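You operate a simulated robot arm through the tools that you are given. There is no shell and no other tool.

You are at the controls of a simulated two-armed robot. One attempt, no reset.

JOB
Take the cream cloth from the top of the steel bench and lay it out flat on the right end of the drawer bench.

The check looks at the end state, three seconds after you hand in, the way a careful person would. Anything else that was tipped, shoved, dropped, spilled or broken makes it a failure. Flat cloth is picked up by pressing the open fingertips on it (5 to 10 N) and closing them slowly along it; thin cloth reads only 2 to 8 mm in the jaws.

ROBOT AND FRAMES
Two 7-joint arms with two-finger grippers on one trunk, on a base that moves. Base frame: it is fixed to the floor where the robot stands at the start and does not move with it; the origin is under the middle of the robot, x ahead of it, y to its left, z up. Readings come in m, rad, newtons and seconds.
The left shoulder is at the start at [0.078, 0.151, 0.888], the right one opposite. With the tool pointing down near the work surface each hand reaches from about 0.1 to 0.78 m from the robot's upright axis, wherever it stands, measured 20 degrees to its own side. Places, roughly: cream cloth [1.5, 2, 0.75]; right end of the drawer bench [1.5, 2.8, 0.9]. Payload 2.54 kg a hand.
The tool frame of a hand sits at the grasp point between the pads (the TCP): z along the fingers, y along the line on which they close. The tips reach 0.03 m beyond it. The gripper opens to 0.116 m; its body begins 0.095 m behind the TCP.
Orientation is that of the tool frame in the base frame, as [roll, pitch, yaw] about the fixed x, y, z axes, in that order (R = Rz(yaw) Ry(pitch) Rx(roll)). With the fingers straight down and closing along the base's y, the tool's x points along the base's -x, its y along +y and its z along -z.

CONTROLS
- The arms move only by the tool jog_arm. It takes "left_targets", "right_targets" or both (then of equal length, played together; a hand with none holds still); each is a list of rows, each an object of numbers (a shift or turn left out is 0, a gripper value left out holds the last): "dx", "dy", "dz": the shift along the tool's x, y, z in m; "rx", "ry", "rz": the turn, a rotation vector about the tool's x, y, z in rad; "claw": the gripper command, from -1 (fully open) to 1 (shut), values between in proportion. In form: [{"dx": .., "dy": .., "dz": .., "rx": .., "ry": .., "rz": .., "claw": ..}, ...]. A call has 1 to 20 rows; each row is the pose to reach, as a shift and turn from the pose commanded when the call began, along the tool's axes at that moment. Each row takes 0.2 s and may step no farther than 0.05 m and 0.15 rad from the row before; otherwise, or with a gripper value out of range, the whole call is refused. Where a pose cannot be reached the arm comes as near as it can. A force on the tool above 40 N (or 10 N above the force at the start of the call, whichever is more), or a blocked arm, ends the call early, and 0.2 s more pass. Each finger travels about 0.072 m/s and halts on what it meets, pressing with about 44 N; the grip force reading is that of the motor and also rises with nothing between the fingers. The clock runs only during rows and for 0.2 s after the last one: add rows that repeat a pose to give the fingers time. It gives the time, the measured TCP pose, the force on the tool (base axes), the opening and the grip force at its end, in the units of the frame above (readings bear some noise), with the torque about the TCP (base axes, N m) and any sound that the robot's microphone picked up, and new pictures: "pictures" is both (left out), scene, wrist or none (wrist: the cameras of the hands that moved).
- Cameras (640 x 400 px; columns grow to the right, rows downward): "scene" is now at [0.1491, 0.0012, 1.0563]; the picture's right is [0.05, -1.00, 0.00], its down [-0.11, -0.01, -0.99] and it looks along [0.99, 0.05, -0.11] (base axes); focal length 214 px, centre (320, 200). "left" rides on the left gripper at [0.069, 0.015, -0.122] in its tool frame; the picture's right is [-0.21, 0.98, 0.00], its down [-0.83, -0.18, -0.53] and it looks along [-0.52, -0.11, 0.85] (tool axes); focal length 251 px, centre (320, 200). "right" rides on the right gripper at [0.069, -0.015, -0.122] in its tool frame; the picture's right is [0.21, 0.98, 0.00], its down [-0.83, 0.18, -0.53] and it looks along [-0.52, 0.11, 0.85] (tool axes); focal length 251 px, centre (320, 200). There is no depth. A picture from a camera that has moved, and an enlarged one, comes with that camera's place and axes in the base frame and with its lens. The place of the scene camera against the robot may be out by one fixed shift of up to 0.018 m in any direction.
- move_column(by): slides the trunk up (or, below 0, down) by that many m; the arms and the scene camera ride with it, the base frame stays. It gives what a move gives, with no picture.
- base_move(legs): drives the robot by 1 to 6 legs, each [ahead, left, turn to the left] in m, m and rad, along the robot's own axes; the way and the turn of a leg run together, so that a leg with both is an arc; at most 1.5 m and 3.142 rad a leg. The arms and the cameras ride along, it lands a little off, and it stops where it bumps. It gives what a move gives, and a new picture of the scene camera.
- head_to(pan, tilt): turns the head with the scene camera to pan (to the left, within 1.396 rad either way) and tilt (down, from -0.506 to 1.204), counted from straight ahead of the robot. It gives what a move gives, and a new picture of the scene camera.
- zoom(camera, box): a new picture of the part [left, top, right, bottom] of that camera's present view, enlarged. It takes no simulated time.
- hand_in(): hands the job in; it is judged then, once.

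Nothing tells you exact positions but the pictures and the camera data. Unless the task says otherwise, let go and move clear before handing in.

The tools are called after "Call:" as a command line: name --argument value ..., lists and objects as JSON in quotes. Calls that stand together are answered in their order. jog_arm: Moves the arms, as the interface text tells. Its arguments: {"type":"object","properties":{"left_targets":{"type":"array"},"right_targets":{"type":"array"},"pictures":{"type":"string","enum":["both","scene","wrist","none"]}},"required":[]} The other tools are called the same way: move_column (by) moves the trunk up or down; base_move (legs) drives the base; head_to (pan, tilt) turns the head that bears the scene camera; zoom (camera, box) takes an enlarged picture of a part of a camera's view; hand_in () hands the job in.

At the start:

```text
time_s: 0.0
left_eef_pos: [0.4571, 0.1478, 1.0398]
left_tcp_rot: [-3.141, 0.0, -3.141]
left_wrist_force: [-0.4, -0.2, -1.1]
left_ft_torque: [0.0, -0.02, 0.01]
left_width: 0.116
left_grasp_force: 0.1
right_eef_pos: [0.3841, -0.1336, 1.0635]
right_tcp_rot: [3.141, 0.003, -3.138]
right_wrist_force: [-0.4, 0.4, -0.5]
right_ft_torque: [-0.04, -0.02, 0.0]
right_width: 0.1161
right_grasp_force: 0.0
trunk travel left (down, up): [-0.125, 0.164]
robot x, y, heading: [0.0053, 0.0012, -0.001]
head pan, tilt (commanded): [0.054, 0.108]
```

scene: 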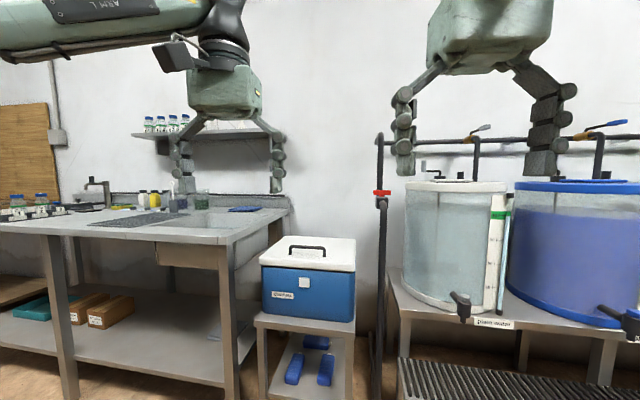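
right: 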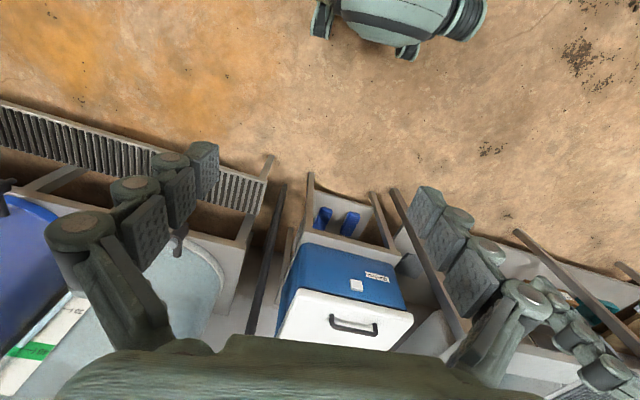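
left: 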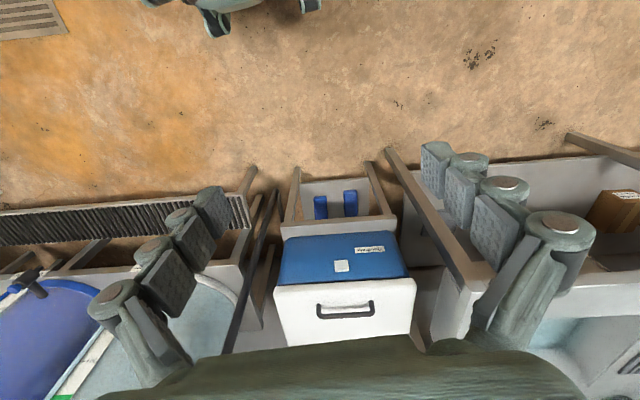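

I see a steel bench to the left, a cooler and water tanks ahead and right. The cloth should be far left, so I'll turn the head to look that way first.

Call:
head_to --pan 0.9 --tilt 0.15

```text
time_s: 1.2
left_eef_pos: [0.4577, 0.1479, 1.0401]
left_tcp_rot: [-3.142, 0.0, -3.14]
left_wrist_force: [-0.2, -0.8, 0.3]
left_ft_torque: [0.02, 0.0, -0.01]
left_width: 0.1159
left_grasp_force: 0.1
right_eef_pos: [0.3841, -0.1338, 1.0626]
right_tcp_rot: [3.14, 0.001, -3.14]
right_wrist_force: [-0.1, -0.7, -0.5]
right_ft_torque: [0.0, 0.0, -0.02]
right_width: 0.1161
right_grasp_force: 0.2
trunk travel left (down, up): [-0.125, 0.164]
robot x, y, heading: [0.0042, -0.0023, -0.001]
head pan, tilt (commanded): [0.901, 0.15]
camera scene: at [0.1148, 0.0688, 1.0524], right [0.78, -0.62, 0.0], down [-0.09, -0.12, -0.99], along [0.61, 0.77, -0.15], focal length 214 px, centre (320, 200)
```

scene: 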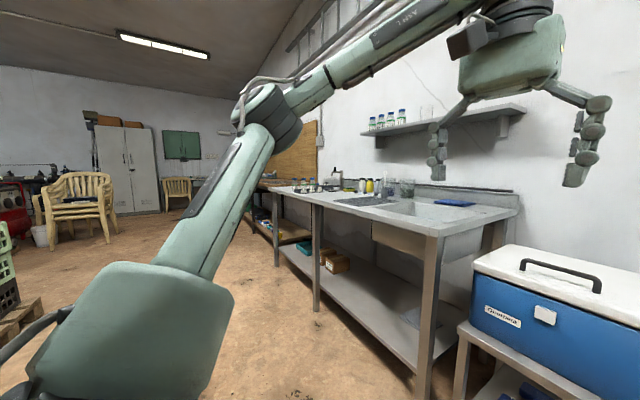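

The bench runs along +y with its front edge at about x≈1.1; the floor to the left looks clear. I'll sidestep left toward y≈1.4 and look again.

Call:
base_move --legs '[[0, 1.4, 0]]'

Call:
head_to --pan 0.4 --tilt 0.3

```text
time_s: 14.7
left_eef_pos: [0.4647, 1.5325, 1.0407]
left_tcp_rot: [-3.14, -0.001, 3.136]
left_wrist_force: [0.7, 0.2, -1.1]
left_ft_torque: [0.02, 0.0, -0.03]
left_width: 0.116
left_grasp_force: 0.1
right_eef_pos: [0.3881, 1.2502, 1.0639]
right_tcp_rot: [3.141, 0.001, 3.136]
right_wrist_force: [-0.1, 0.7, 0.2]
right_ft_torque: [0.0, 0.02, 0.02]
right_width: 0.116
right_grasp_force: 0.1
trunk travel left (down, up): [-0.125, 0.164]
robot x, y, heading: [0.0046, 1.3848, -0.008]
head pan, tilt (commanded): [0.901, 0.15]
camera scene: at [0.1197, 1.4557, 1.0524], right [0.78, -0.63, 0.0], down [-0.09, -0.12, -0.99], along [0.62, 0.77, -0.15], focal length 214 px, centre (320, 200)
```

scene: 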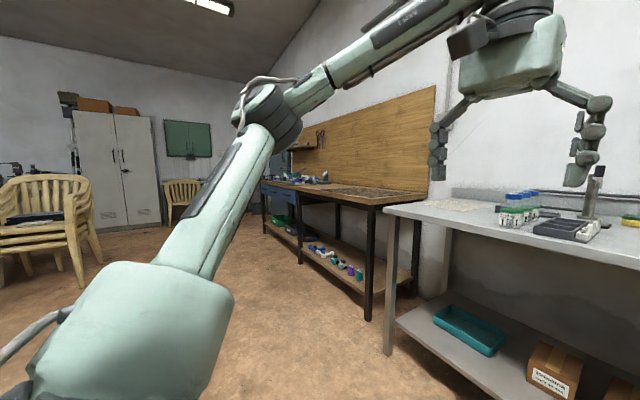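

```text
time_s: 15.6
left_eef_pos: [0.4644, 1.5315, 1.0397]
left_tcp_rot: [-3.14, 0.0, 3.135]
left_wrist_force: [0.0, 0.3, -0.5]
left_ft_torque: [-0.03, 0.0, -0.01]
left_width: 0.116
left_grasp_force: 0.0
right_eef_pos: [0.3876, 1.2505, 1.0631]
right_tcp_rot: [3.139, 0.002, 3.137]
right_wrist_force: [0.3, -1.0, -0.7]
right_ft_torque: [0.04, -0.05, 0.0]
right_width: 0.116
right_grasp_force: 0.0
trunk travel left (down, up): [-0.125, 0.164]
robot x, y, heading: [0.003, 1.3887, -0.004]
head pan, tilt (commanded): [0.4, 0.3]
camera scene: at [0.1479, 1.4192, 1.0384], right [0.38, -0.92, 0.0], down [-0.27, -0.11, -0.96], along [0.88, 0.37, -0.3], focal length 214 px, centre (320, 200)
```

scene: 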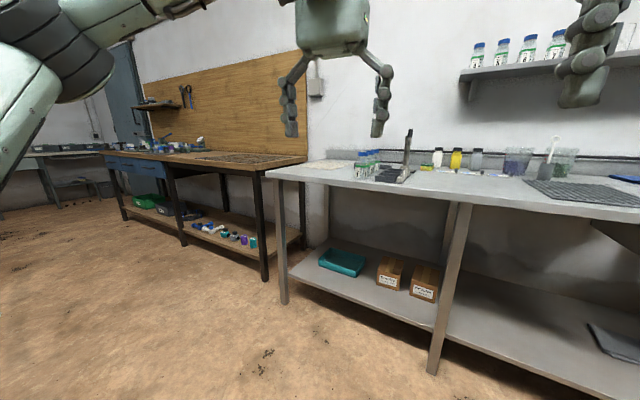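

Call:
zoom --camera "scene" --box '[100, 120, 480, 250]'

```text
1.68 times, centred on (290, 185) of scene
camera zoom: at [0.1479, 1.4192, 1.0384], right [0.38, -0.92, 0.0], down [-0.27, -0.11, -0.96], along [0.88, 0.37, -0.3], focal length 361 px, centre (370, 225)
```

zoom: 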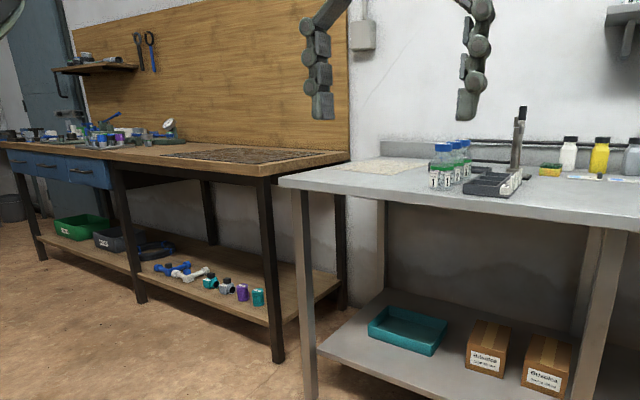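

The cream cloth is visible at the far-left end of the steel bench, with bottles just right of it; the drawer bench is beyond the gap. I'll sidestep further left and a little forward and look down on both.

Call:
base_move --legs '[[0, 0.65, 0], [0.3, 0, 0]]'

Call:
head_to --pan 0.2 --tilt 0.45

```text
time_s: 23.9
left_eef_pos: [0.7692, 2.1796, 1.0397]
left_tcp_rot: [-3.141, -0.001, 3.139]
left_wrist_force: [-0.5, -0.1, 0.9]
left_ft_torque: [0.04, 0.0, 0.01]
left_width: 0.1163
left_grasp_force: 0.0
right_eef_pos: [0.6943, 1.8962, 1.0635]
right_tcp_rot: [3.139, 0.0, 3.139]
right_wrist_force: [0.7, 0.3, -0.2]
right_ft_torque: [0.04, -0.01, -0.02]
right_width: 0.1159
right_grasp_force: 0.2
trunk travel left (down, up): [-0.125, 0.164]
robot x, y, heading: [0.3053, 2.0331, -0.004]
head pan, tilt (commanded): [0.4, 0.3]
camera scene: at [0.4537, 2.0646, 1.0383], right [0.39, -0.92, 0.0], down [-0.27, -0.11, -0.96], along [0.88, 0.37, -0.3], focal length 214 px, centre (320, 200)
```

scene: 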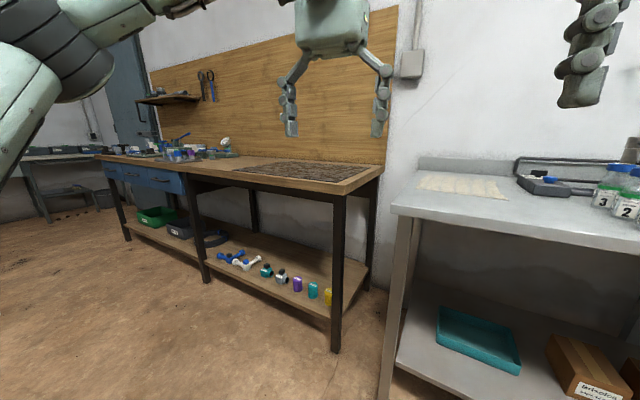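

```text
time_s: 24.7
left_eef_pos: [0.7689, 2.1788, 1.0406]
left_tcp_rot: [-3.139, 0.0, 3.14]
left_wrist_force: [-0.7, -0.2, -0.1]
left_ft_torque: [0.0, 0.03, 0.01]
left_width: 0.1157
left_grasp_force: 0.1
right_eef_pos: [0.6934, 1.8972, 1.0643]
right_tcp_rot: [3.139, 0.002, 3.14]
right_wrist_force: [0.9, -0.7, -0.3]
right_ft_torque: [-0.02, 0.0, 0.01]
right_width: 0.1161
right_grasp_force: 0.0
trunk travel left (down, up): [-0.125, 0.164]
robot x, y, heading: [0.3092, 2.0369, -0.002]
head pan, tilt (commanded): [0.201, 0.45]
camera scene: at [0.4575, 2.0467, 1.0245], right [0.2, -0.98, 0.0], down [-0.43, -0.09, -0.9], along [0.88, 0.18, -0.43], focal length 214 px, centre (320, 200)
```

scene: 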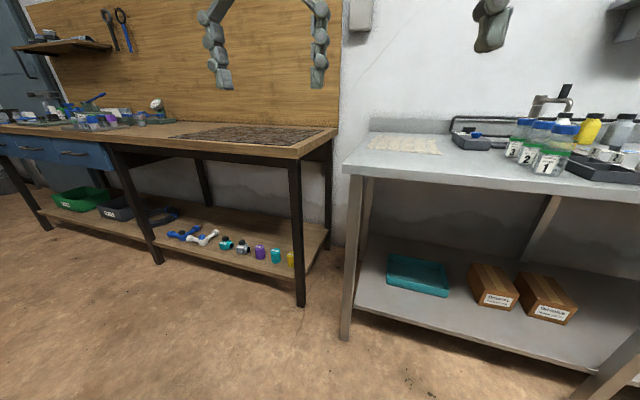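

Call:
zoom --camera "scene" --box '[150, 90, 600, 200]'

Call:
zoom --camera "scene" --box '[330, 110, 500, 190]'

Call:
zoom --camera "scene" --box '[150, 100, 350, 180]'

```text
1.42 times, centred on (375, 145) of scene
camera zoom: at [0.4575, 2.0467, 1.0245], right [0.2, -0.98, 0.0], down [-0.43, -0.09, -0.9], along [0.88, 0.18, -0.43], focal length 305 px, centre (242, 278)
```

zoom: 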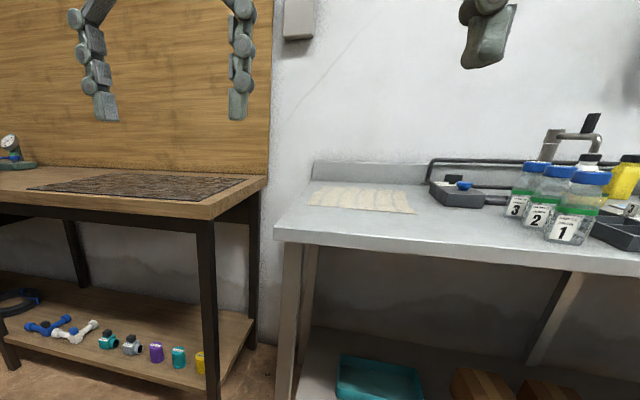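

```text
3.76 times, centred on (415, 150) of scene
camera zoom: at [0.4575, 2.0467, 1.0245], right [0.2, -0.98, 0.0], down [-0.43, -0.09, -0.9], along [0.88, 0.18, -0.43], focal length 807 px, centre (-38, 388)
```

zoom: 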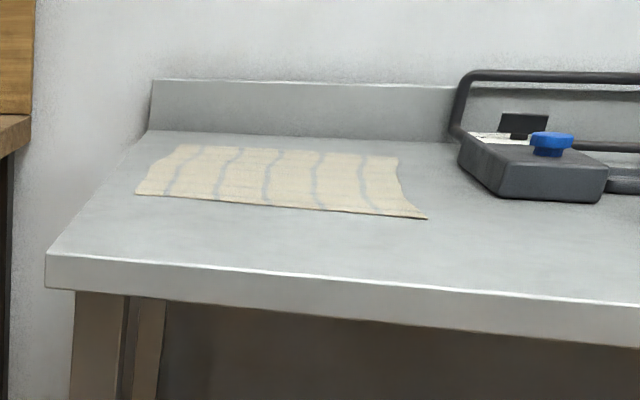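

```text
3.20 times, centred on (250, 140) of scene
camera zoom: at [0.4575, 2.0467, 1.0245], right [0.2, -0.98, 0.0], down [-0.43, -0.09, -0.9], along [0.88, 0.18, -0.43], focal length 686 px, centre (544, 392)
```

zoom: 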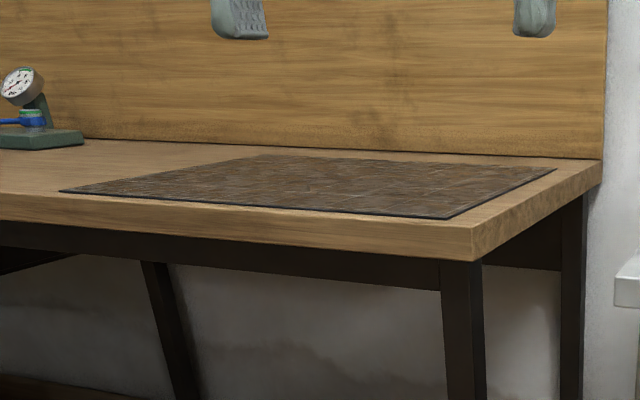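

The cream cloth lies flat on the left end of the steel bench (about x 1.35–1.7, y 1.7–2.05, with bottles and an instrument to its right), and the drawer bench's right end has a thin dark mat. I'll raise the trunk for clearance, align with the cloth and approach for a better view.

Call:
move_column --by 0.12

Call:
base_move --legs '[[0, -0.15, 0], [0.25, 0, 0]]'

Call:
head_to --pan 0.0 --tilt 0.6

```text
time_s: 26.2
left_eef_pos: [0.7695, 2.1782, 1.1605]
left_tcp_rot: [-3.138, -0.001, 3.14]
left_wrist_force: [0.1, -0.1, 0.3]
left_ft_torque: [0.02, 0.04, -0.01]
left_width: 0.1157
left_grasp_force: 0.0
right_eef_pos: [0.6945, 1.8979, 1.1839]
right_tcp_rot: [3.14, 0.0, 3.138]
right_wrist_force: [0.7, -0.7, -0.2]
right_ft_torque: [0.01, 0.02, 0.01]
right_width: 0.1159
right_grasp_force: 0.1
trunk travel left (down, up): [-0.245, 0.044]
robot x, y, heading: [0.3084, 2.0287, -0.001]
head pan, tilt (commanded): [0.201, 0.45]
```

```text
time_s: 29.7
left_eef_pos: [1.0174, 2.0288, 1.1602]
left_tcp_rot: [-3.14, 0.001, 3.14]
left_wrist_force: [0.9, -0.6, -0.2]
left_ft_torque: [-0.04, 0.02, -0.02]
left_width: 0.1163
left_grasp_force: 0.0
right_eef_pos: [0.9428, 1.7456, 1.1829]
right_tcp_rot: [3.138, 0.0, 3.139]
right_wrist_force: [0.4, 0.5, -0.3]
right_ft_torque: [0.01, 0.07, 0.01]
right_width: 0.1159
right_grasp_force: 0.0
trunk travel left (down, up): [-0.245, 0.044]
robot x, y, heading: [0.5621, 1.8831, -0.005]
head pan, tilt (commanded): [0.201, 0.45]
camera scene: at [0.7059, 1.896, 1.1443], right [0.2, -0.98, 0.0], down [-0.43, -0.09, -0.9], along [0.88, 0.18, -0.44], focal length 214 px, centre (320, 200)
```

scene: 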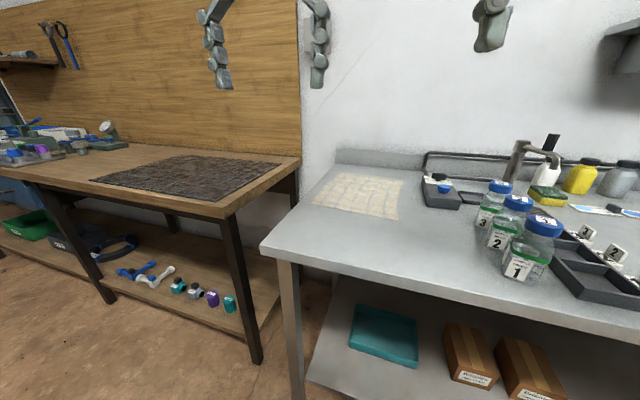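

```text
time_s: 30.4
left_eef_pos: [1.016, 2.0278, 1.1604]
left_tcp_rot: [-3.14, -0.001, 3.139]
left_wrist_force: [0.2, 0.5, -0.3]
left_ft_torque: [-0.03, 0.0, -0.02]
left_width: 0.116
left_grasp_force: 0.1
right_eef_pos: [0.9412, 1.7458, 1.185]
right_tcp_rot: [3.138, 0.002, 3.14]
right_wrist_force: [-0.1, -0.8, -0.3]
right_ft_torque: [-0.02, -0.02, -0.01]
right_width: 0.1161
right_grasp_force: 0.2
trunk travel left (down, up): [-0.245, 0.044]
robot x, y, heading: [0.5561, 1.8844, -0.005]
head pan, tilt (commanded): [0.0, 0.6]
camera scene: at [0.7036, 1.8777, 1.1309], right [0.0, -1.0, 0.0], down [-0.56, 0.0, -0.83], along [0.83, 0.0, -0.56], focal length 214 px, centre (320, 200)
```

scene: 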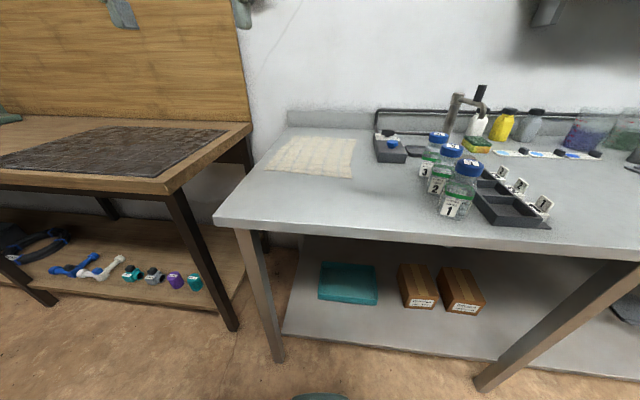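

The bench edge and cloth are now clearer; I'll enlarge the cloth, and the hazards around it, to fix their positions.

Call:
zoom --camera "scene" --box '[210, 100, 450, 250]'

Call:
zoom --camera "left" --box '[0, 0, 640, 400]'

Call:
zoom --camera "right" --box '[0, 0, 640, 400]'

```text
2.67 times, centred on (330, 175) of scene
camera zoom: at [0.7036, 1.8777, 1.1309], right [0.0, -1.0, 0.0], down [-0.56, 0.0, -0.83], along [0.83, 0.0, -0.56], focal length 572 px, centre (293, 267)
```

zoom: 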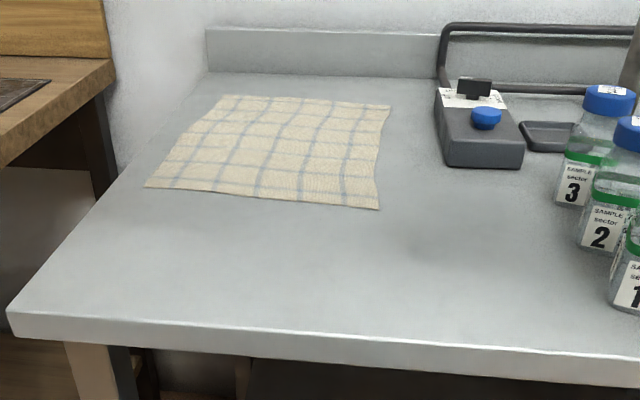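

```text
1.00 times, centred on (320, 200) of left (not enlarged: the box is as wide or as high as the picture)
camera zoom: at [0.9478, 2.0446, 1.2821], right [0.22, 0.98, 0.0], down [0.83, -0.18, 0.53], along [0.52, -0.12, -0.85], focal length 251 px, centre (320, 200)
```

zoom: 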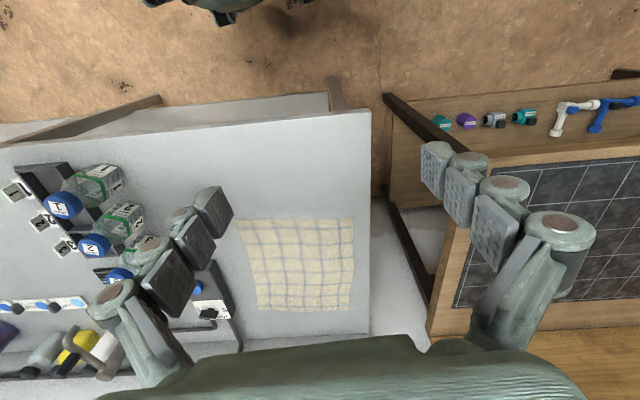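

```text
1.00 times, centred on (320, 200) of right (not enlarged: the box is as wide or as high as the picture)
camera zoom: at [0.8723, 1.7312, 1.306], right [-0.21, 0.98, 0.0], down [0.83, 0.18, 0.54], along [0.52, 0.11, -0.84], focal length 251 px, centre (320, 200)
```

zoom: 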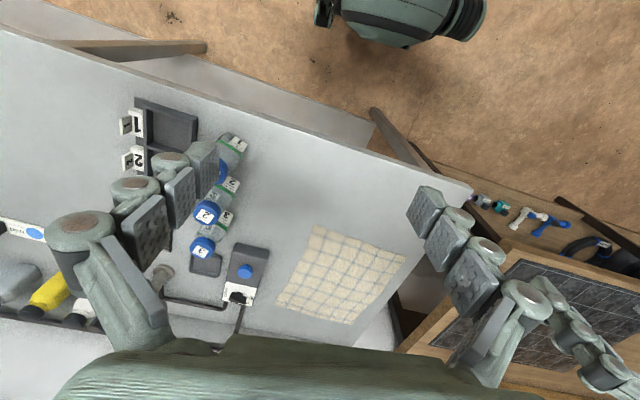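

From both wrist cameras the cloth's near corners come out at about (1.28, 2.05) and (1.23, 1.80), the surface at z≈0.84; the cloth is about 0.25 × 0.32 m and turned about 0.2 rad. I'll edge the base forward slightly so that both hands reach the near edge comfortably.

Call:
base_move --legs '[[0.08, 0.035, 0]]'

```text
time_s: 31.5
left_eef_pos: [1.0975, 2.0628, 1.1603]
left_tcp_rot: [-3.14, 0.0, 3.141]
left_wrist_force: [0.5, 0.4, -0.2]
left_ft_torque: [0.0, 0.04, -0.01]
left_width: 0.1159
left_grasp_force: 0.0
right_eef_pos: [1.0223, 1.7803, 1.1838]
right_tcp_rot: [3.139, -0.001, 3.137]
right_wrist_force: [1.5, 0.0, -0.1]
right_ft_torque: [-0.03, 0.05, -0.02]
right_width: 0.1159
right_grasp_force: 0.1
trunk travel left (down, up): [-0.245, 0.044]
robot x, y, heading: [0.6384, 1.9117, -0.007]
head pan, tilt (commanded): [0.0, 0.6]
camera scene: at [0.7842, 1.9121, 1.1307], right [0.0, -1.0, 0.0], down [-0.57, 0.0, -0.82], along [0.82, 0.0, -0.57], focal length 214 px, centre (320, 200)
```

scene: 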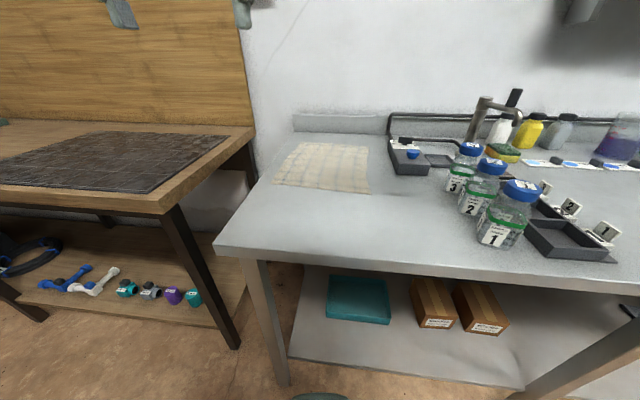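

Clear path for both hands. I'll move both over the near-edge corners at hover height (TCP z≈1.0), turned to match the cloth edge, with jaws part open.

Call:
jog_arm --left_targets '[{"dx": -0.024, "dy": -0.007, "dz": 0.02, "rz": 0.025, "claw": 0.2}, {"dx": -0.048, "dy": -0.0135, "dz": 0.04, "rz": 0.05, "claw": 0.2}, {"dx": -0.071, "dy": -0.02, "dz": 0.06, "rz": 0.075, "claw": 0.2}, {"dx": -0.095, "dy": -0.027, "dz": 0.08, "rz": 0.1, "claw": 0.2}, {"dx": -0.119, "dy": -0.034, "dz": 0.1, "rz": 0.125, "claw": 0.2}, {"dx": -0.143, "dy": -0.04, "dz": 0.12, "rz": 0.15, "claw": 0.2}, {"dx": -0.166, "dy": -0.047, "dz": 0.14, "rz": 0.175, "claw": 0.2}, {"dx": -0.19, "dy": -0.054, "dz": 0.16, "rz": 0.2, "claw": 0.2}, {"dx": -0.19, "dy": -0.054, "dz": 0.16, "rz": 0.2, "claw": 0.2}]' --right_targets '[{"dx": -0.0285, "dy": 0.006, "dz": 0.023, "rz": 0.025, "claw": 0.2}, {"dx": -0.057, "dy": 0.0125, "dz": 0.046, "rz": 0.05, "claw": 0.2}, {"dx": -0.0855, "dy": 0.019, "dz": 0.069, "rz": 0.075, "claw": 0.2}, {"dx": -0.114, "dy": 0.025, "dz": 0.092, "rz": 0.1, "claw": 0.2}, {"dx": -0.1425, "dy": 0.031, "dz": 0.115, "rz": 0.125, "claw": 0.2}, {"dx": -0.171, "dy": 0.0375, "dz": 0.138, "rz": 0.15, "claw": 0.2}, {"dx": -0.1995, "dy": 0.044, "dz": 0.161, "rz": 0.175, "claw": 0.2}, {"dx": -0.228, "dy": 0.05, "dz": 0.184, "rz": 0.2, "claw": 0.2}, {"dx": -0.228, "dy": 0.05, "dz": 0.184, "rz": 0.2, "claw": 0.2}]' --pictures "both"

```text
time_s: 33.5
left_eef_pos: [1.2873, 2.0088, 1.0005]
left_tcp_rot: [-3.14, 0.002, 2.939]
left_wrist_force: [-0.4, 0.4, -0.1]
left_ft_torque: [0.0, 0.04, -0.03]
left_width: 0.0465
left_grasp_force: 0.1
right_eef_pos: [1.2501, 1.8297, 1.0018]
right_tcp_rot: [3.139, 0.002, 2.939]
right_wrist_force: [0.8, 0.5, -0.7]
right_ft_torque: [0.0, 0.02, 0.0]
right_width: 0.0463
right_grasp_force: 0.0
trunk travel left (down, up): [-0.245, 0.044]
robot x, y, heading: [0.6378, 1.9165, -0.004]
head pan, tilt (commanded): [0.0, 0.6]
camera scene: at [0.7831, 1.9118, 1.131], right [0.0, -1.0, 0.0], down [-0.56, 0.0, -0.83], along [0.83, 0.0, -0.56], focal length 214 px, centre (320, 200)
camera right: at [1.1789, 1.8282, 1.1237], right [-0.01, 1.0, 0.0], down [0.84, 0.01, 0.54], along [0.54, 0.01, -0.84], focal length 251 px, centre (320, 200)
camera left: at [1.2223, 2.0378, 1.122], right [0.41, 0.91, 0.0], down [0.77, -0.34, 0.54], along [0.49, -0.22, -0.84], focal length 251 px, centre (320, 200)
```

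scene: 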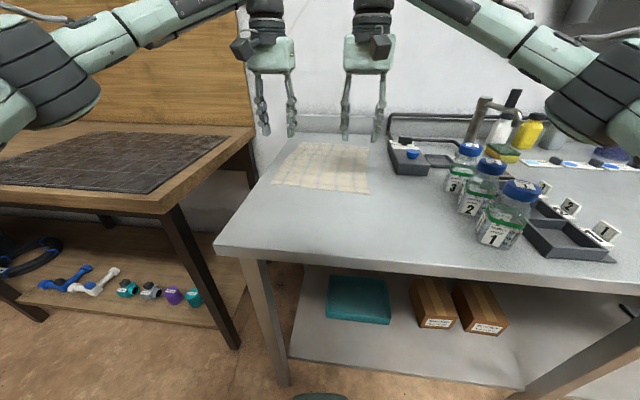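
right: 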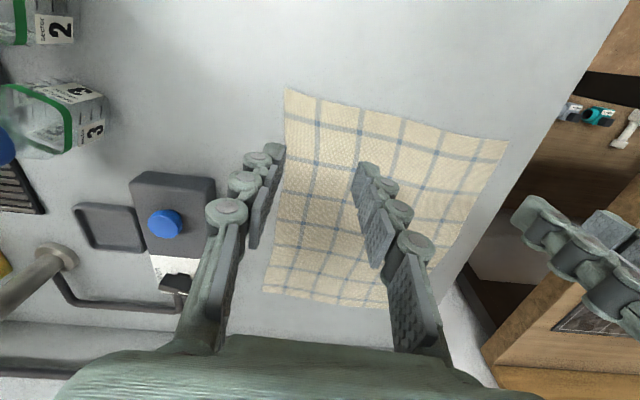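
left: 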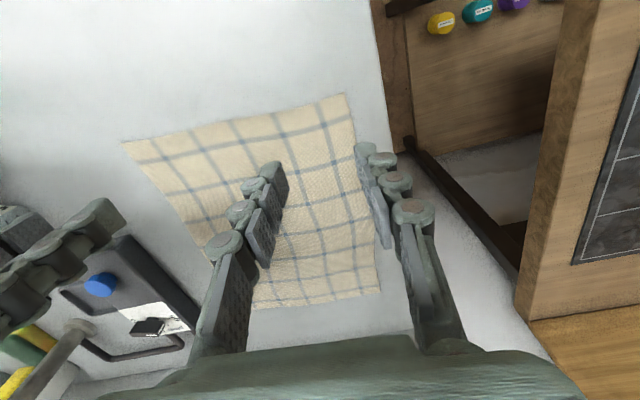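

Both hands hover over the near corners (refined: FL≈(1.277, 2.045), FR≈(1.221, 1.789)). I'll nudge them onto the corners and lower to about 2 cm above the bench.

Call:
jog_arm --left_targets '[{"dx": 0.001, "dy": -0.001, "dz": 0.025}, {"dx": 0.002, "dy": -0.002, "dz": 0.05}, {"dx": 0.003, "dy": -0.0024, "dz": 0.075}, {"dx": 0.003, "dy": -0.0024, "dz": 0.095}, {"dx": 0.003, "dy": -0.0024, "dz": 0.108}, {"dx": 0.003, "dy": -0.0024, "dz": 0.108}]' --right_targets '[{"dx": 0.002, "dy": -0.004, "dz": 0.025}, {"dx": 0.004, "dy": -0.008, "dz": 0.05}, {"dx": 0.005, "dy": -0.0109, "dz": 0.075}, {"dx": 0.005, "dy": -0.0109, "dz": 0.095}, {"dx": 0.005, "dy": -0.0109, "dz": 0.108}, {"dx": 0.005, "dy": -0.0109, "dz": 0.108}]' --pictures "both"

```text
time_s: 34.9
left_eef_pos: [1.2823, 2.0047, 0.8949]
left_tcp_rot: [-3.141, 0.004, 2.938]
left_wrist_force: [-0.3, -0.3, 0.1]
left_ft_torque: [0.01, 0.01, 0.0]
left_width: 0.0462
left_grasp_force: 0.1
right_eef_pos: [1.2421, 1.8187, 0.8963]
right_tcp_rot: [3.139, 0.005, 2.938]
right_wrist_force: [-0.4, -0.2, -0.6]
right_ft_torque: [-0.01, 0.0, 0.0]
right_width: 0.0464
right_grasp_force: 0.1
trunk travel left (down, up): [-0.245, 0.044]
robot x, y, heading: [0.6372, 1.9194, -0.01]
head pan, tilt (commanded): [0.0, 0.6]
camera scene: at [0.7808, 1.912, 1.1317], right [0.0, -1.0, 0.0], down [-0.56, 0.0, -0.83], along [0.83, 0.0, -0.56], focal length 214 px, centre (320, 200)
camera right: at [1.17, 1.8185, 1.0179], right [-0.01, 1.0, 0.0], down [0.84, 0.01, 0.54], along [0.54, 0.01, -0.84], focal length 251 px, centre (320, 200)
camera left: at [1.2167, 2.035, 1.016], right [0.41, 0.91, 0.0], down [0.77, -0.34, 0.54], along [0.49, -0.22, -0.84], focal length 251 px, centre (320, 200)
```

scene: 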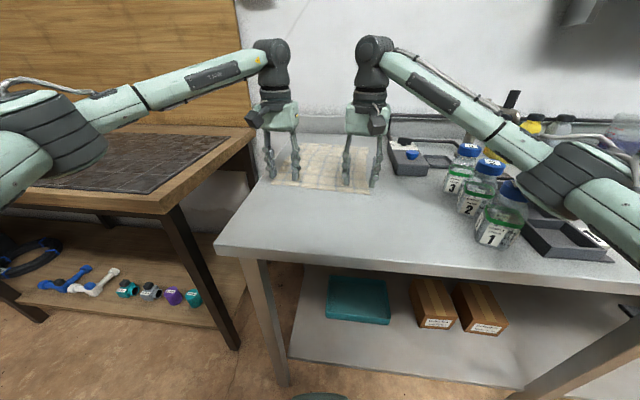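
right: 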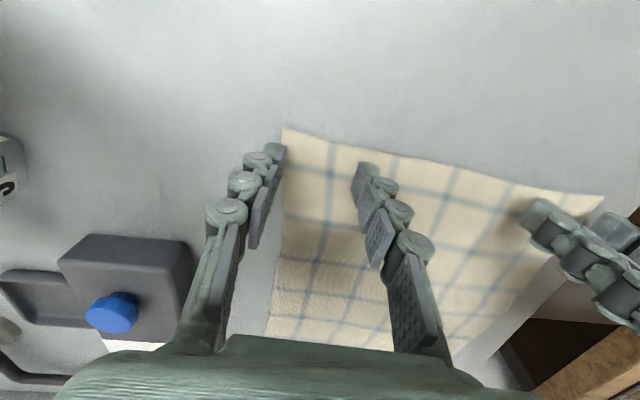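
left: 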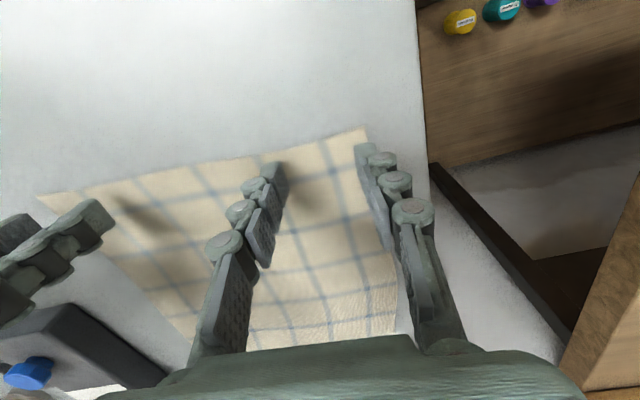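

Tips are about 2–3 cm above the cloth. Before pressing, I want to check the right elbow's clearance to the bottles.

Call:
zoom --camera "scene" --box '[400, 100, 640, 260]'

Call:
zoom --camera "scene" --box '[220, 60, 440, 220]'

```text
2.50 times, centred on (520, 180) of scene
camera zoom: at [0.7808, 1.912, 1.1317], right [0.0, -1.0, 0.0], down [-0.56, 0.0, -0.83], along [0.83, 0.0, -0.56], focal length 536 px, centre (-180, 250)
```

zoom: 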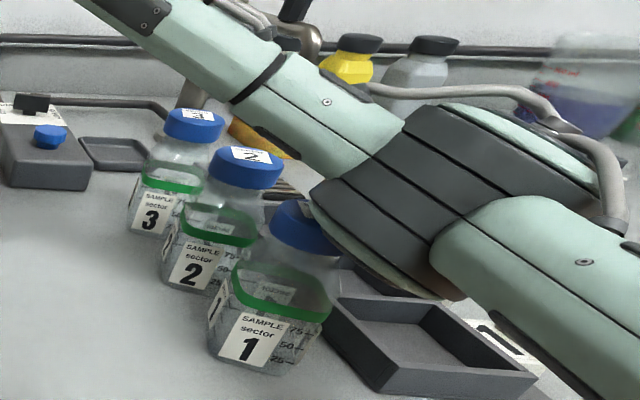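

```text
2.50 times, centred on (330, 140) of scene
camera zoom: at [0.7808, 1.912, 1.1317], right [0.0, -1.0, 0.0], down [-0.56, 0.0, -0.83], along [0.83, 0.0, -0.56], focal length 536 px, centre (295, 350)
```

zoom: 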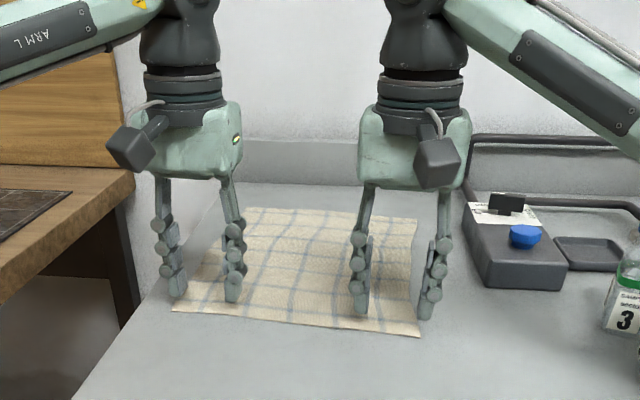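

The right elbow is hanging right beside bottle 1's lid, so pressing down from here would be risky. I'll raise the hands again and re-approach from the left with the robot turned to the right, so that the elbow stays in front of the bench.

Call:
jog_arm --left_targets '[{"dz": -0.03}, {"dz": -0.07}, {"dz": -0.115}, {"dz": -0.16}, {"dz": -0.2}, {"dz": -0.23}]' --right_targets '[{"dz": -0.03}, {"dz": -0.07}, {"dz": -0.115}, {"dz": -0.16}, {"dz": -0.2}, {"dz": -0.23}]' --pictures "scene"

Call:
base_move --legs '[[0, 0.31, 0], [0, 0, -0.49]]'

```text
time_s: 36.3
left_eef_pos: [1.2825, 2.0066, 1.1244]
left_tcp_rot: [-3.14, 0.001, 2.939]
left_wrist_force: [0.1, -0.9, 0.2]
left_ft_torque: [0.0, 0.03, -0.02]
left_width: 0.0464
left_grasp_force: 0.0
right_eef_pos: [1.2417, 1.821, 1.1237]
right_tcp_rot: [3.14, 0.002, 2.937]
right_wrist_force: [0.1, 0.1, -0.3]
right_ft_torque: [0.04, 0.0, 0.01]
right_width: 0.0467
right_grasp_force: 0.0
trunk travel left (down, up): [-0.245, 0.044]
robot x, y, heading: [0.6377, 1.9148, -0.004]
head pan, tilt (commanded): [0.0, 0.6]
camera scene: at [0.7826, 1.9117, 1.131], right [0.0, -1.0, 0.0], down [-0.56, 0.0, -0.83], along [0.83, 0.0, -0.56], focal length 214 px, centre (320, 200)
```

scene: 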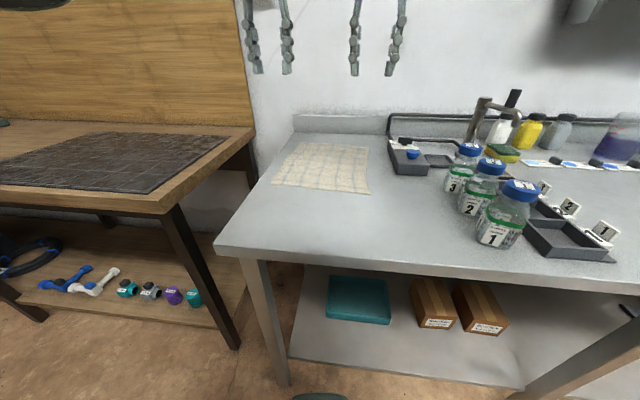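

```text
time_s: 41.3
left_eef_pos: [1.2517, 2.0, 1.1231]
left_tcp_rot: [3.141, 0.001, 2.448]
left_wrist_force: [0.5, 0.1, -0.1]
left_ft_torque: [0.02, 0.0, 0.03]
left_width: 0.0464
left_grasp_force: 0.1
right_eef_pos: [1.1271, 1.8559, 1.1224]
right_tcp_rot: [3.139, 0.001, 2.449]
right_wrist_force: [0.2, 0.6, -0.1]
right_ft_torque: [0.01, 0.0, -0.02]
right_width: 0.0465
right_grasp_force: 0.0
trunk travel left (down, up): [-0.245, 0.044]
robot x, y, heading: [0.6365, 2.2247, -0.497]
head pan, tilt (commanded): [0.0, 0.6]
camera scene: at [0.7657, 2.1465, 1.1309], right [-0.47, -0.88, 0.0], down [-0.5, 0.27, -0.83], along [0.73, -0.39, -0.56], focal length 214 px, centre (320, 200)
```

scene: 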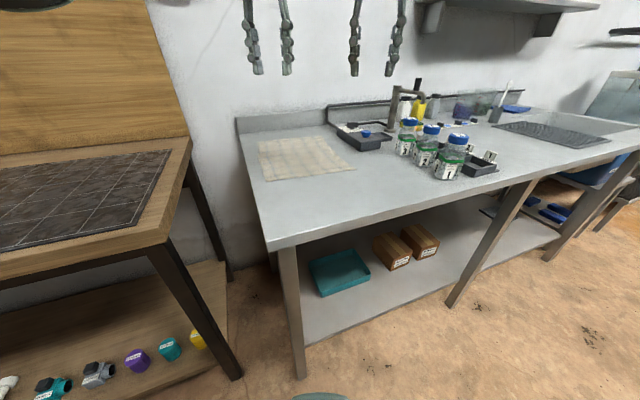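

Now the robot faces the cloth obliquely and the right elbow should stay clear of the bottles. A small step ahead, then I'll realign the hands.

Call:
base_move --legs '[[0.05, 0, 0]]'

```text
time_s: 42.2
left_eef_pos: [1.2951, 1.9763, 1.1223]
left_tcp_rot: [-3.14, -0.001, 2.447]
left_wrist_force: [0.7, -0.2, -0.8]
left_ft_torque: [0.04, 0.01, 0.02]
left_width: 0.0467
left_grasp_force: 0.1
right_eef_pos: [1.1716, 1.8318, 1.1201]
right_tcp_rot: [3.139, 0.0, 2.448]
right_wrist_force: [0.6, 0.0, 0.1]
right_ft_torque: [0.01, 0.06, -0.01]
right_width: 0.0463
right_grasp_force: 0.0
trunk travel left (down, up): [-0.245, 0.044]
robot x, y, heading: [0.6822, 2.2001, -0.492]
head pan, tilt (commanded): [0.0, 0.6]
camera scene: at [0.81, 2.1229, 1.1307], right [-0.47, -0.88, 0.0], down [-0.5, 0.27, -0.82], along [0.73, -0.39, -0.57], focal length 214 px, centre (320, 200)
```

scene: 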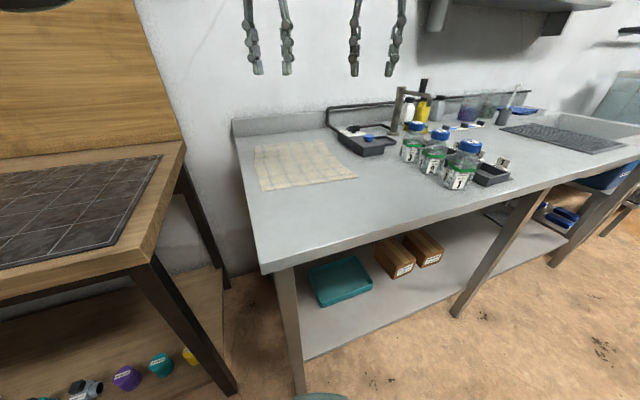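

I'll realign both hands over the near corners of the cloth, turning to match its edge, at hover height z≈1.0.

Call:
jog_arm --left_targets '[{"dx": 0.0035, "dy": 0.002, "dz": 0.015, "rz": -0.06}, {"dx": 0.007, "dy": 0.004, "dz": 0.03, "rz": -0.12}, {"dx": 0.0105, "dy": 0.006, "dz": 0.045, "rz": -0.18}, {"dx": 0.014, "dy": 0.008, "dz": 0.06, "rz": -0.24}, {"dx": 0.0175, "dy": 0.01, "dz": 0.075, "rz": -0.3}, {"dx": 0.021, "dy": 0.012, "dz": 0.09, "rz": -0.36}, {"dx": 0.0245, "dy": 0.014, "dz": 0.105, "rz": -0.42}, {"dx": 0.0282, "dy": 0.0165, "dz": 0.12, "rz": -0.478}, {"dx": 0.0282, "dy": 0.0165, "dz": 0.12, "rz": -0.478}]' --right_targets '[{"dx": -0.0078, "dy": 0.0046, "dz": 0.015, "rz": -0.06}, {"dx": -0.0156, "dy": 0.0092, "dz": 0.03, "rz": -0.12}, {"dx": -0.0234, "dy": 0.0137, "dz": 0.045, "rz": -0.18}, {"dx": -0.0312, "dy": 0.0183, "dz": 0.06, "rz": -0.24}, {"dx": -0.039, "dy": 0.0229, "dz": 0.075, "rz": -0.3}, {"dx": -0.0468, "dy": 0.0275, "dz": 0.09, "rz": -0.36}, {"dx": -0.0546, "dy": 0.032, "dz": 0.105, "rz": -0.42}, {"dx": -0.0624, "dy": 0.0366, "dz": 0.12, "rz": -0.478}, {"dx": -0.0624, "dy": 0.0366, "dz": 0.12, "rz": -0.478}]' --pictures "both"

```text
time_s: 44.2
left_eef_pos: [1.2836, 2.0072, 1.0013]
left_tcp_rot: [-3.138, 0.001, 2.929]
left_wrist_force: [-0.7, 0.0, -0.2]
left_ft_torque: [-0.01, 0.01, -0.02]
left_width: 0.0464
left_grasp_force: 0.1
right_eef_pos: [1.2417, 1.8207, 1.0014]
right_tcp_rot: [-3.141, 0.001, 2.929]
right_wrist_force: [0.1, -0.3, 0.0]
right_ft_torque: [0.02, 0.04, 0.02]
right_width: 0.0465
right_grasp_force: 0.0
trunk travel left (down, up): [-0.245, 0.044]
robot x, y, heading: [0.6797, 2.2018, -0.493]
head pan, tilt (commanded): [0.0, 0.6]
camera scene: at [0.8091, 2.1233, 1.1309], right [-0.47, -0.88, 0.0], down [-0.5, 0.27, -0.83], along [0.73, -0.39, -0.56], focal length 214 px, centre (320, 200)
camera right: at [1.1708, 1.8209, 1.124], right [0.0, 1.0, 0.0], down [0.84, 0.0, 0.54], along [0.54, 0.0, -0.84], focal length 251 px, centre (320, 200)
camera left: at [1.2193, 2.0387, 1.1234], right [0.42, 0.91, 0.0], down [0.77, -0.35, 0.53], along [0.49, -0.22, -0.85], focal length 251 px, centre (320, 200)
```

scene: 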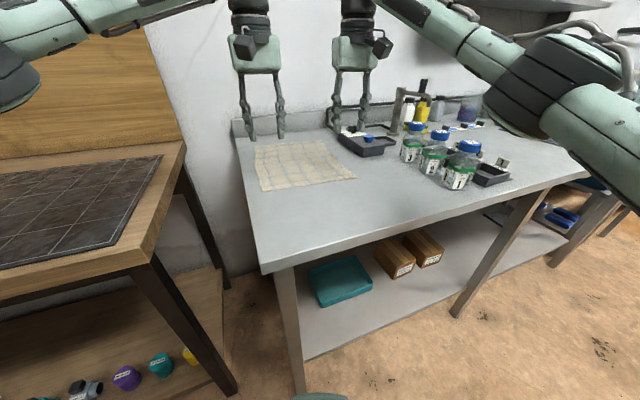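
right: 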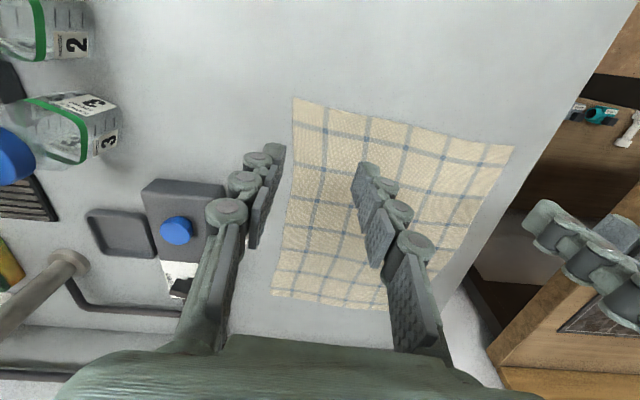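
left: 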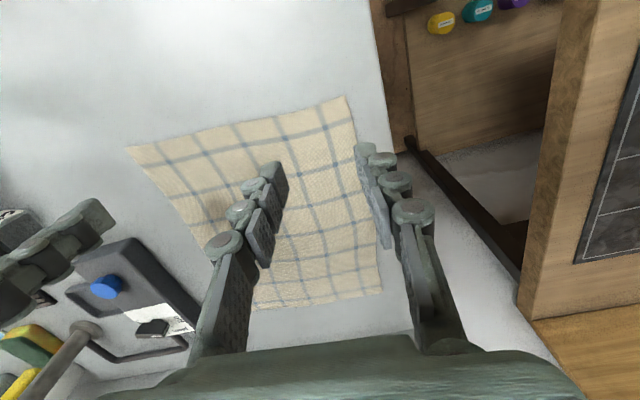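

Alignment looks right. I'll lower to about 2.5 cm above the cloth and check elbow clearance again.

Call:
jog_arm --left_targets '[{"dz": 0.02}, {"dz": 0.04}, {"dz": 0.06}, {"dz": 0.08}, {"dz": 0.1}, {"dz": 0.106}]' --right_targets '[{"dz": 0.02}, {"dz": 0.04}, {"dz": 0.06}, {"dz": 0.08}, {"dz": 0.1}, {"dz": 0.106}]' --pictures "both"

```text
time_s: 45.6
left_eef_pos: [1.2838, 2.0079, 0.8956]
left_tcp_rot: [-3.14, 0.001, 2.926]
left_wrist_force: [-0.1, -0.4, -0.4]
left_ft_torque: [-0.03, 0.0, 0.03]
left_width: 0.0465
left_grasp_force: 0.0
right_eef_pos: [1.2433, 1.8208, 0.8957]
right_tcp_rot: [3.141, 0.001, 2.927]
right_wrist_force: [0.5, -0.2, -0.6]
right_ft_torque: [-0.03, -0.04, 0.01]
right_width: 0.0462
right_grasp_force: 0.0
trunk travel left (down, up): [-0.245, 0.044]
robot x, y, heading: [0.6819, 2.2041, -0.494]
head pan, tilt (commanded): [0.0, 0.6]
camera scene: at [0.8093, 2.1233, 1.1309], right [-0.47, -0.88, 0.0], down [-0.5, 0.27, -0.83], along [0.73, -0.39, -0.56], focal length 214 px, centre (320, 200)
camera right: at [1.1717, 1.821, 1.0173], right [0.0, 1.0, 0.0], down [0.84, 0.0, 0.53], along [0.53, 0.0, -0.84], focal length 251 px, centre (320, 200)
camera left: at [1.219, 2.0384, 1.0173], right [0.42, 0.91, 0.0], down [0.77, -0.35, 0.53], along [0.49, -0.22, -0.85], focal length 251 px, centre (320, 200)
```

scene: 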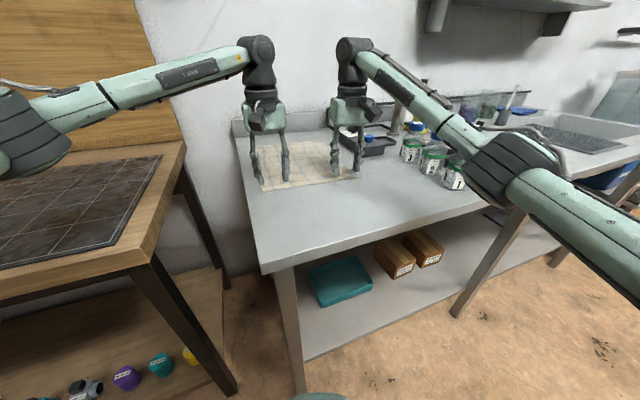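
right: 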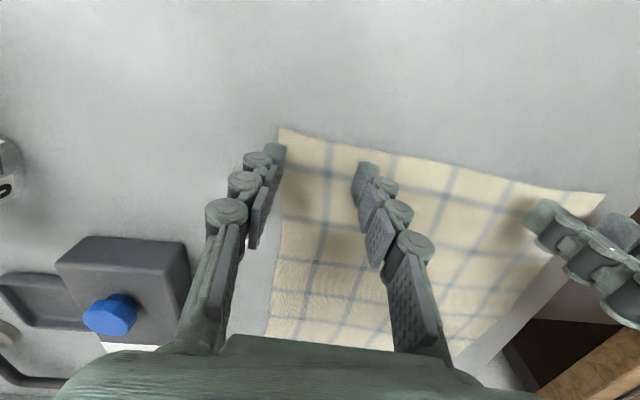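
left: 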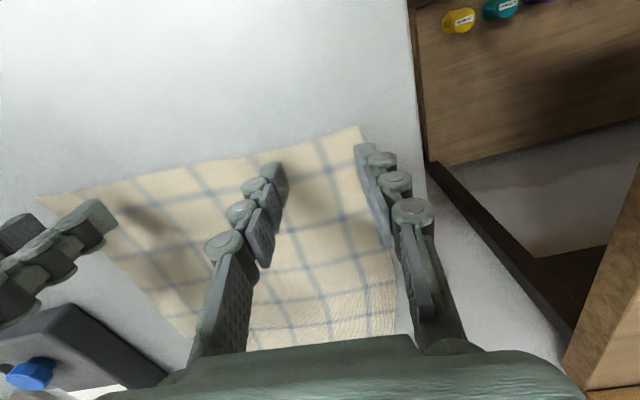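

Elbow is now well clear of the bottles (about 0.2 m). I'll descend slowly until the tips press lightly.

Call:
jog_arm --left_targets '[{"dz": 0.005}, {"dz": 0.01}, {"dz": 0.015}, {"dz": 0.02}, {"dz": 0.02}]' --right_targets '[{"dz": 0.005}, {"dz": 0.01}, {"dz": 0.015}, {"dz": 0.02}, {"dz": 0.02}]' --pictures "none"

```text
time_s: 46.8
left_eef_pos: [1.2807, 2.0076, 0.8802]
left_tcp_rot: [-3.137, 0.005, 2.93]
left_wrist_force: [3.3, -0.2, 18.4]
left_ft_torque: [-0.05, -0.02, 0.0]
left_width: 0.0479
left_grasp_force: 0.8
right_eef_pos: [1.2409, 1.8216, 0.881]
right_tcp_rot: [3.142, 0.009, 2.93]
right_wrist_force: [3.0, -0.2, 16.0]
right_ft_torque: [0.03, 0.0, -0.02]
right_width: 0.048
right_grasp_force: 1.4
trunk travel left (down, up): [-0.245, 0.044]
robot x, y, heading: [0.6817, 2.2006, -0.495]
head pan, tilt (commanded): [0.0, 0.6]
```

Contact at TCP z≈0.880, so the bench top is at about 0.85; force is a bit high (16–18 N). I'll ease up to about 8 N and begin closing slowly.

Call:
jog_arm --left_targets '[{"dz": -0.0026, "claw": 0.2}, {"dz": -0.0026, "claw": 0.25}, {"dz": -0.0026, "claw": 0.3}, {"dz": -0.0026, "claw": 0.35}, {"dz": -0.0026, "claw": 0.4}]' --right_targets '[{"dz": -0.0026, "claw": 0.2}, {"dz": -0.0026, "claw": 0.25}, {"dz": -0.0026, "claw": 0.3}, {"dz": -0.0026, "claw": 0.35}, {"dz": -0.0026, "claw": 0.4}]' --pictures "wrist"

```text
time_s: 48.0
left_eef_pos: [1.2807, 2.0087, 0.8823]
left_tcp_rot: [-3.14, 0.003, 2.928]
left_wrist_force: [-1.4, -1.1, 15.8]
left_ft_torque: [-0.21, 0.16, 0.04]
left_width: 0.0357
left_grasp_force: 0.3
right_eef_pos: [1.2418, 1.8227, 0.8811]
right_tcp_rot: [3.139, 0.005, 2.927]
right_wrist_force: [1.2, 1.4, 13.5]
right_ft_torque: [0.15, 0.06, 0.01]
right_width: 0.0351
right_grasp_force: 0.2
trunk travel left (down, up): [-0.245, 0.044]
robot x, y, heading: [0.6811, 2.2027, -0.498]
head pan, tilt (commanded): [0.0, 0.6]
camera right: at [1.1697, 1.8221, 1.0027], right [0.0, 1.0, 0.0], down [0.84, 0.0, 0.54], along [0.54, 0.0, -0.84], focal length 251 px, centre (320, 200)
camera left: at [1.2171, 2.0389, 1.0026], right [0.42, 0.91, 0.0], down [0.77, -0.35, 0.54], along [0.49, -0.23, -0.84], focal length 251 px, centre (320, 200)
```

right: 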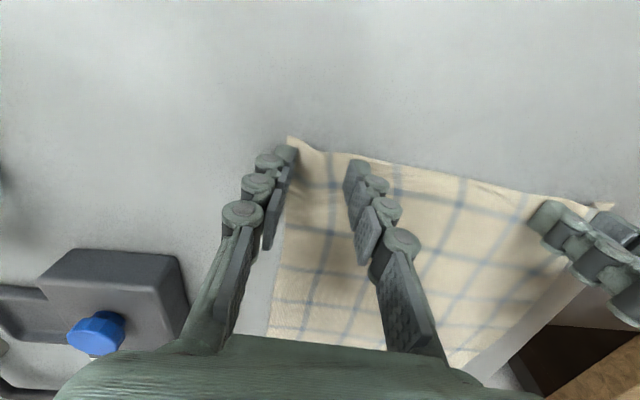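
left: 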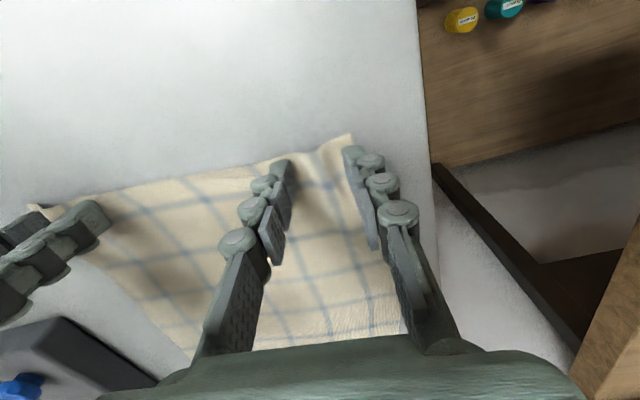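

The cloth is bunching up between the tips as intended. Force is slightly high, so I'll ease upward a little while continuing to close slowly.

Call:
jog_arm --left_targets '[{"dz": -0.0018, "claw": 0.44}, {"dz": -0.002, "claw": 0.48}, {"dz": -0.0022, "claw": 0.52}, {"dz": -0.0024, "claw": 0.56}, {"dz": -0.0026, "claw": 0.6}, {"dz": -0.0028, "claw": 0.65}]' --right_targets '[{"dz": -0.0012, "claw": 0.44}, {"dz": -0.0014, "claw": 0.48}, {"dz": -0.0016, "claw": 0.52}, {"dz": -0.0018, "claw": 0.56}, {"dz": -0.002, "claw": 0.6}, {"dz": -0.0022, "claw": 0.65}]' --pictures "wrist"

```text
time_s: 49.4
left_eef_pos: [1.2817, 2.0082, 0.8804]
left_tcp_rot: [3.141, -0.002, 2.927]
left_wrist_force: [-0.3, -0.3, 1.9]
left_ft_torque: [0.0, 0.01, 0.01]
left_width: 0.0207
left_grasp_force: 0.0
right_eef_pos: [1.2426, 1.8228, 0.8808]
right_tcp_rot: [-3.141, 0.001, 2.926]
right_wrist_force: [-0.3, 1.3, 5.8]
right_ft_torque: [0.02, 0.04, 0.02]
right_width: 0.02
right_grasp_force: 0.0
trunk travel left (down, up): [-0.245, 0.044]
robot x, y, heading: [0.6835, 2.2038, -0.497]
head pan, tilt (commanded): [0.0, 0.6]
camera right: at [1.1711, 1.8214, 1.0028], right [0.0, 1.0, 0.0], down [0.84, 0.0, 0.54], along [0.54, 0.0, -0.84], focal length 251 px, centre (320, 200)
camera left: at [1.2187, 2.0386, 1.003], right [0.42, 0.91, 0.0], down [0.77, -0.35, 0.53], along [0.49, -0.22, -0.85], focal length 251 px, centre (320, 200)
```

right: 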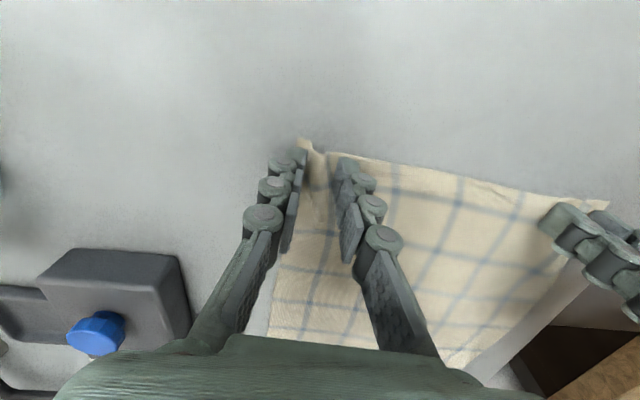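
left: 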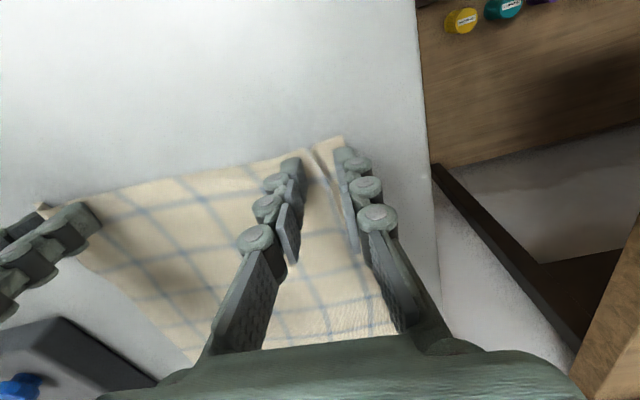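

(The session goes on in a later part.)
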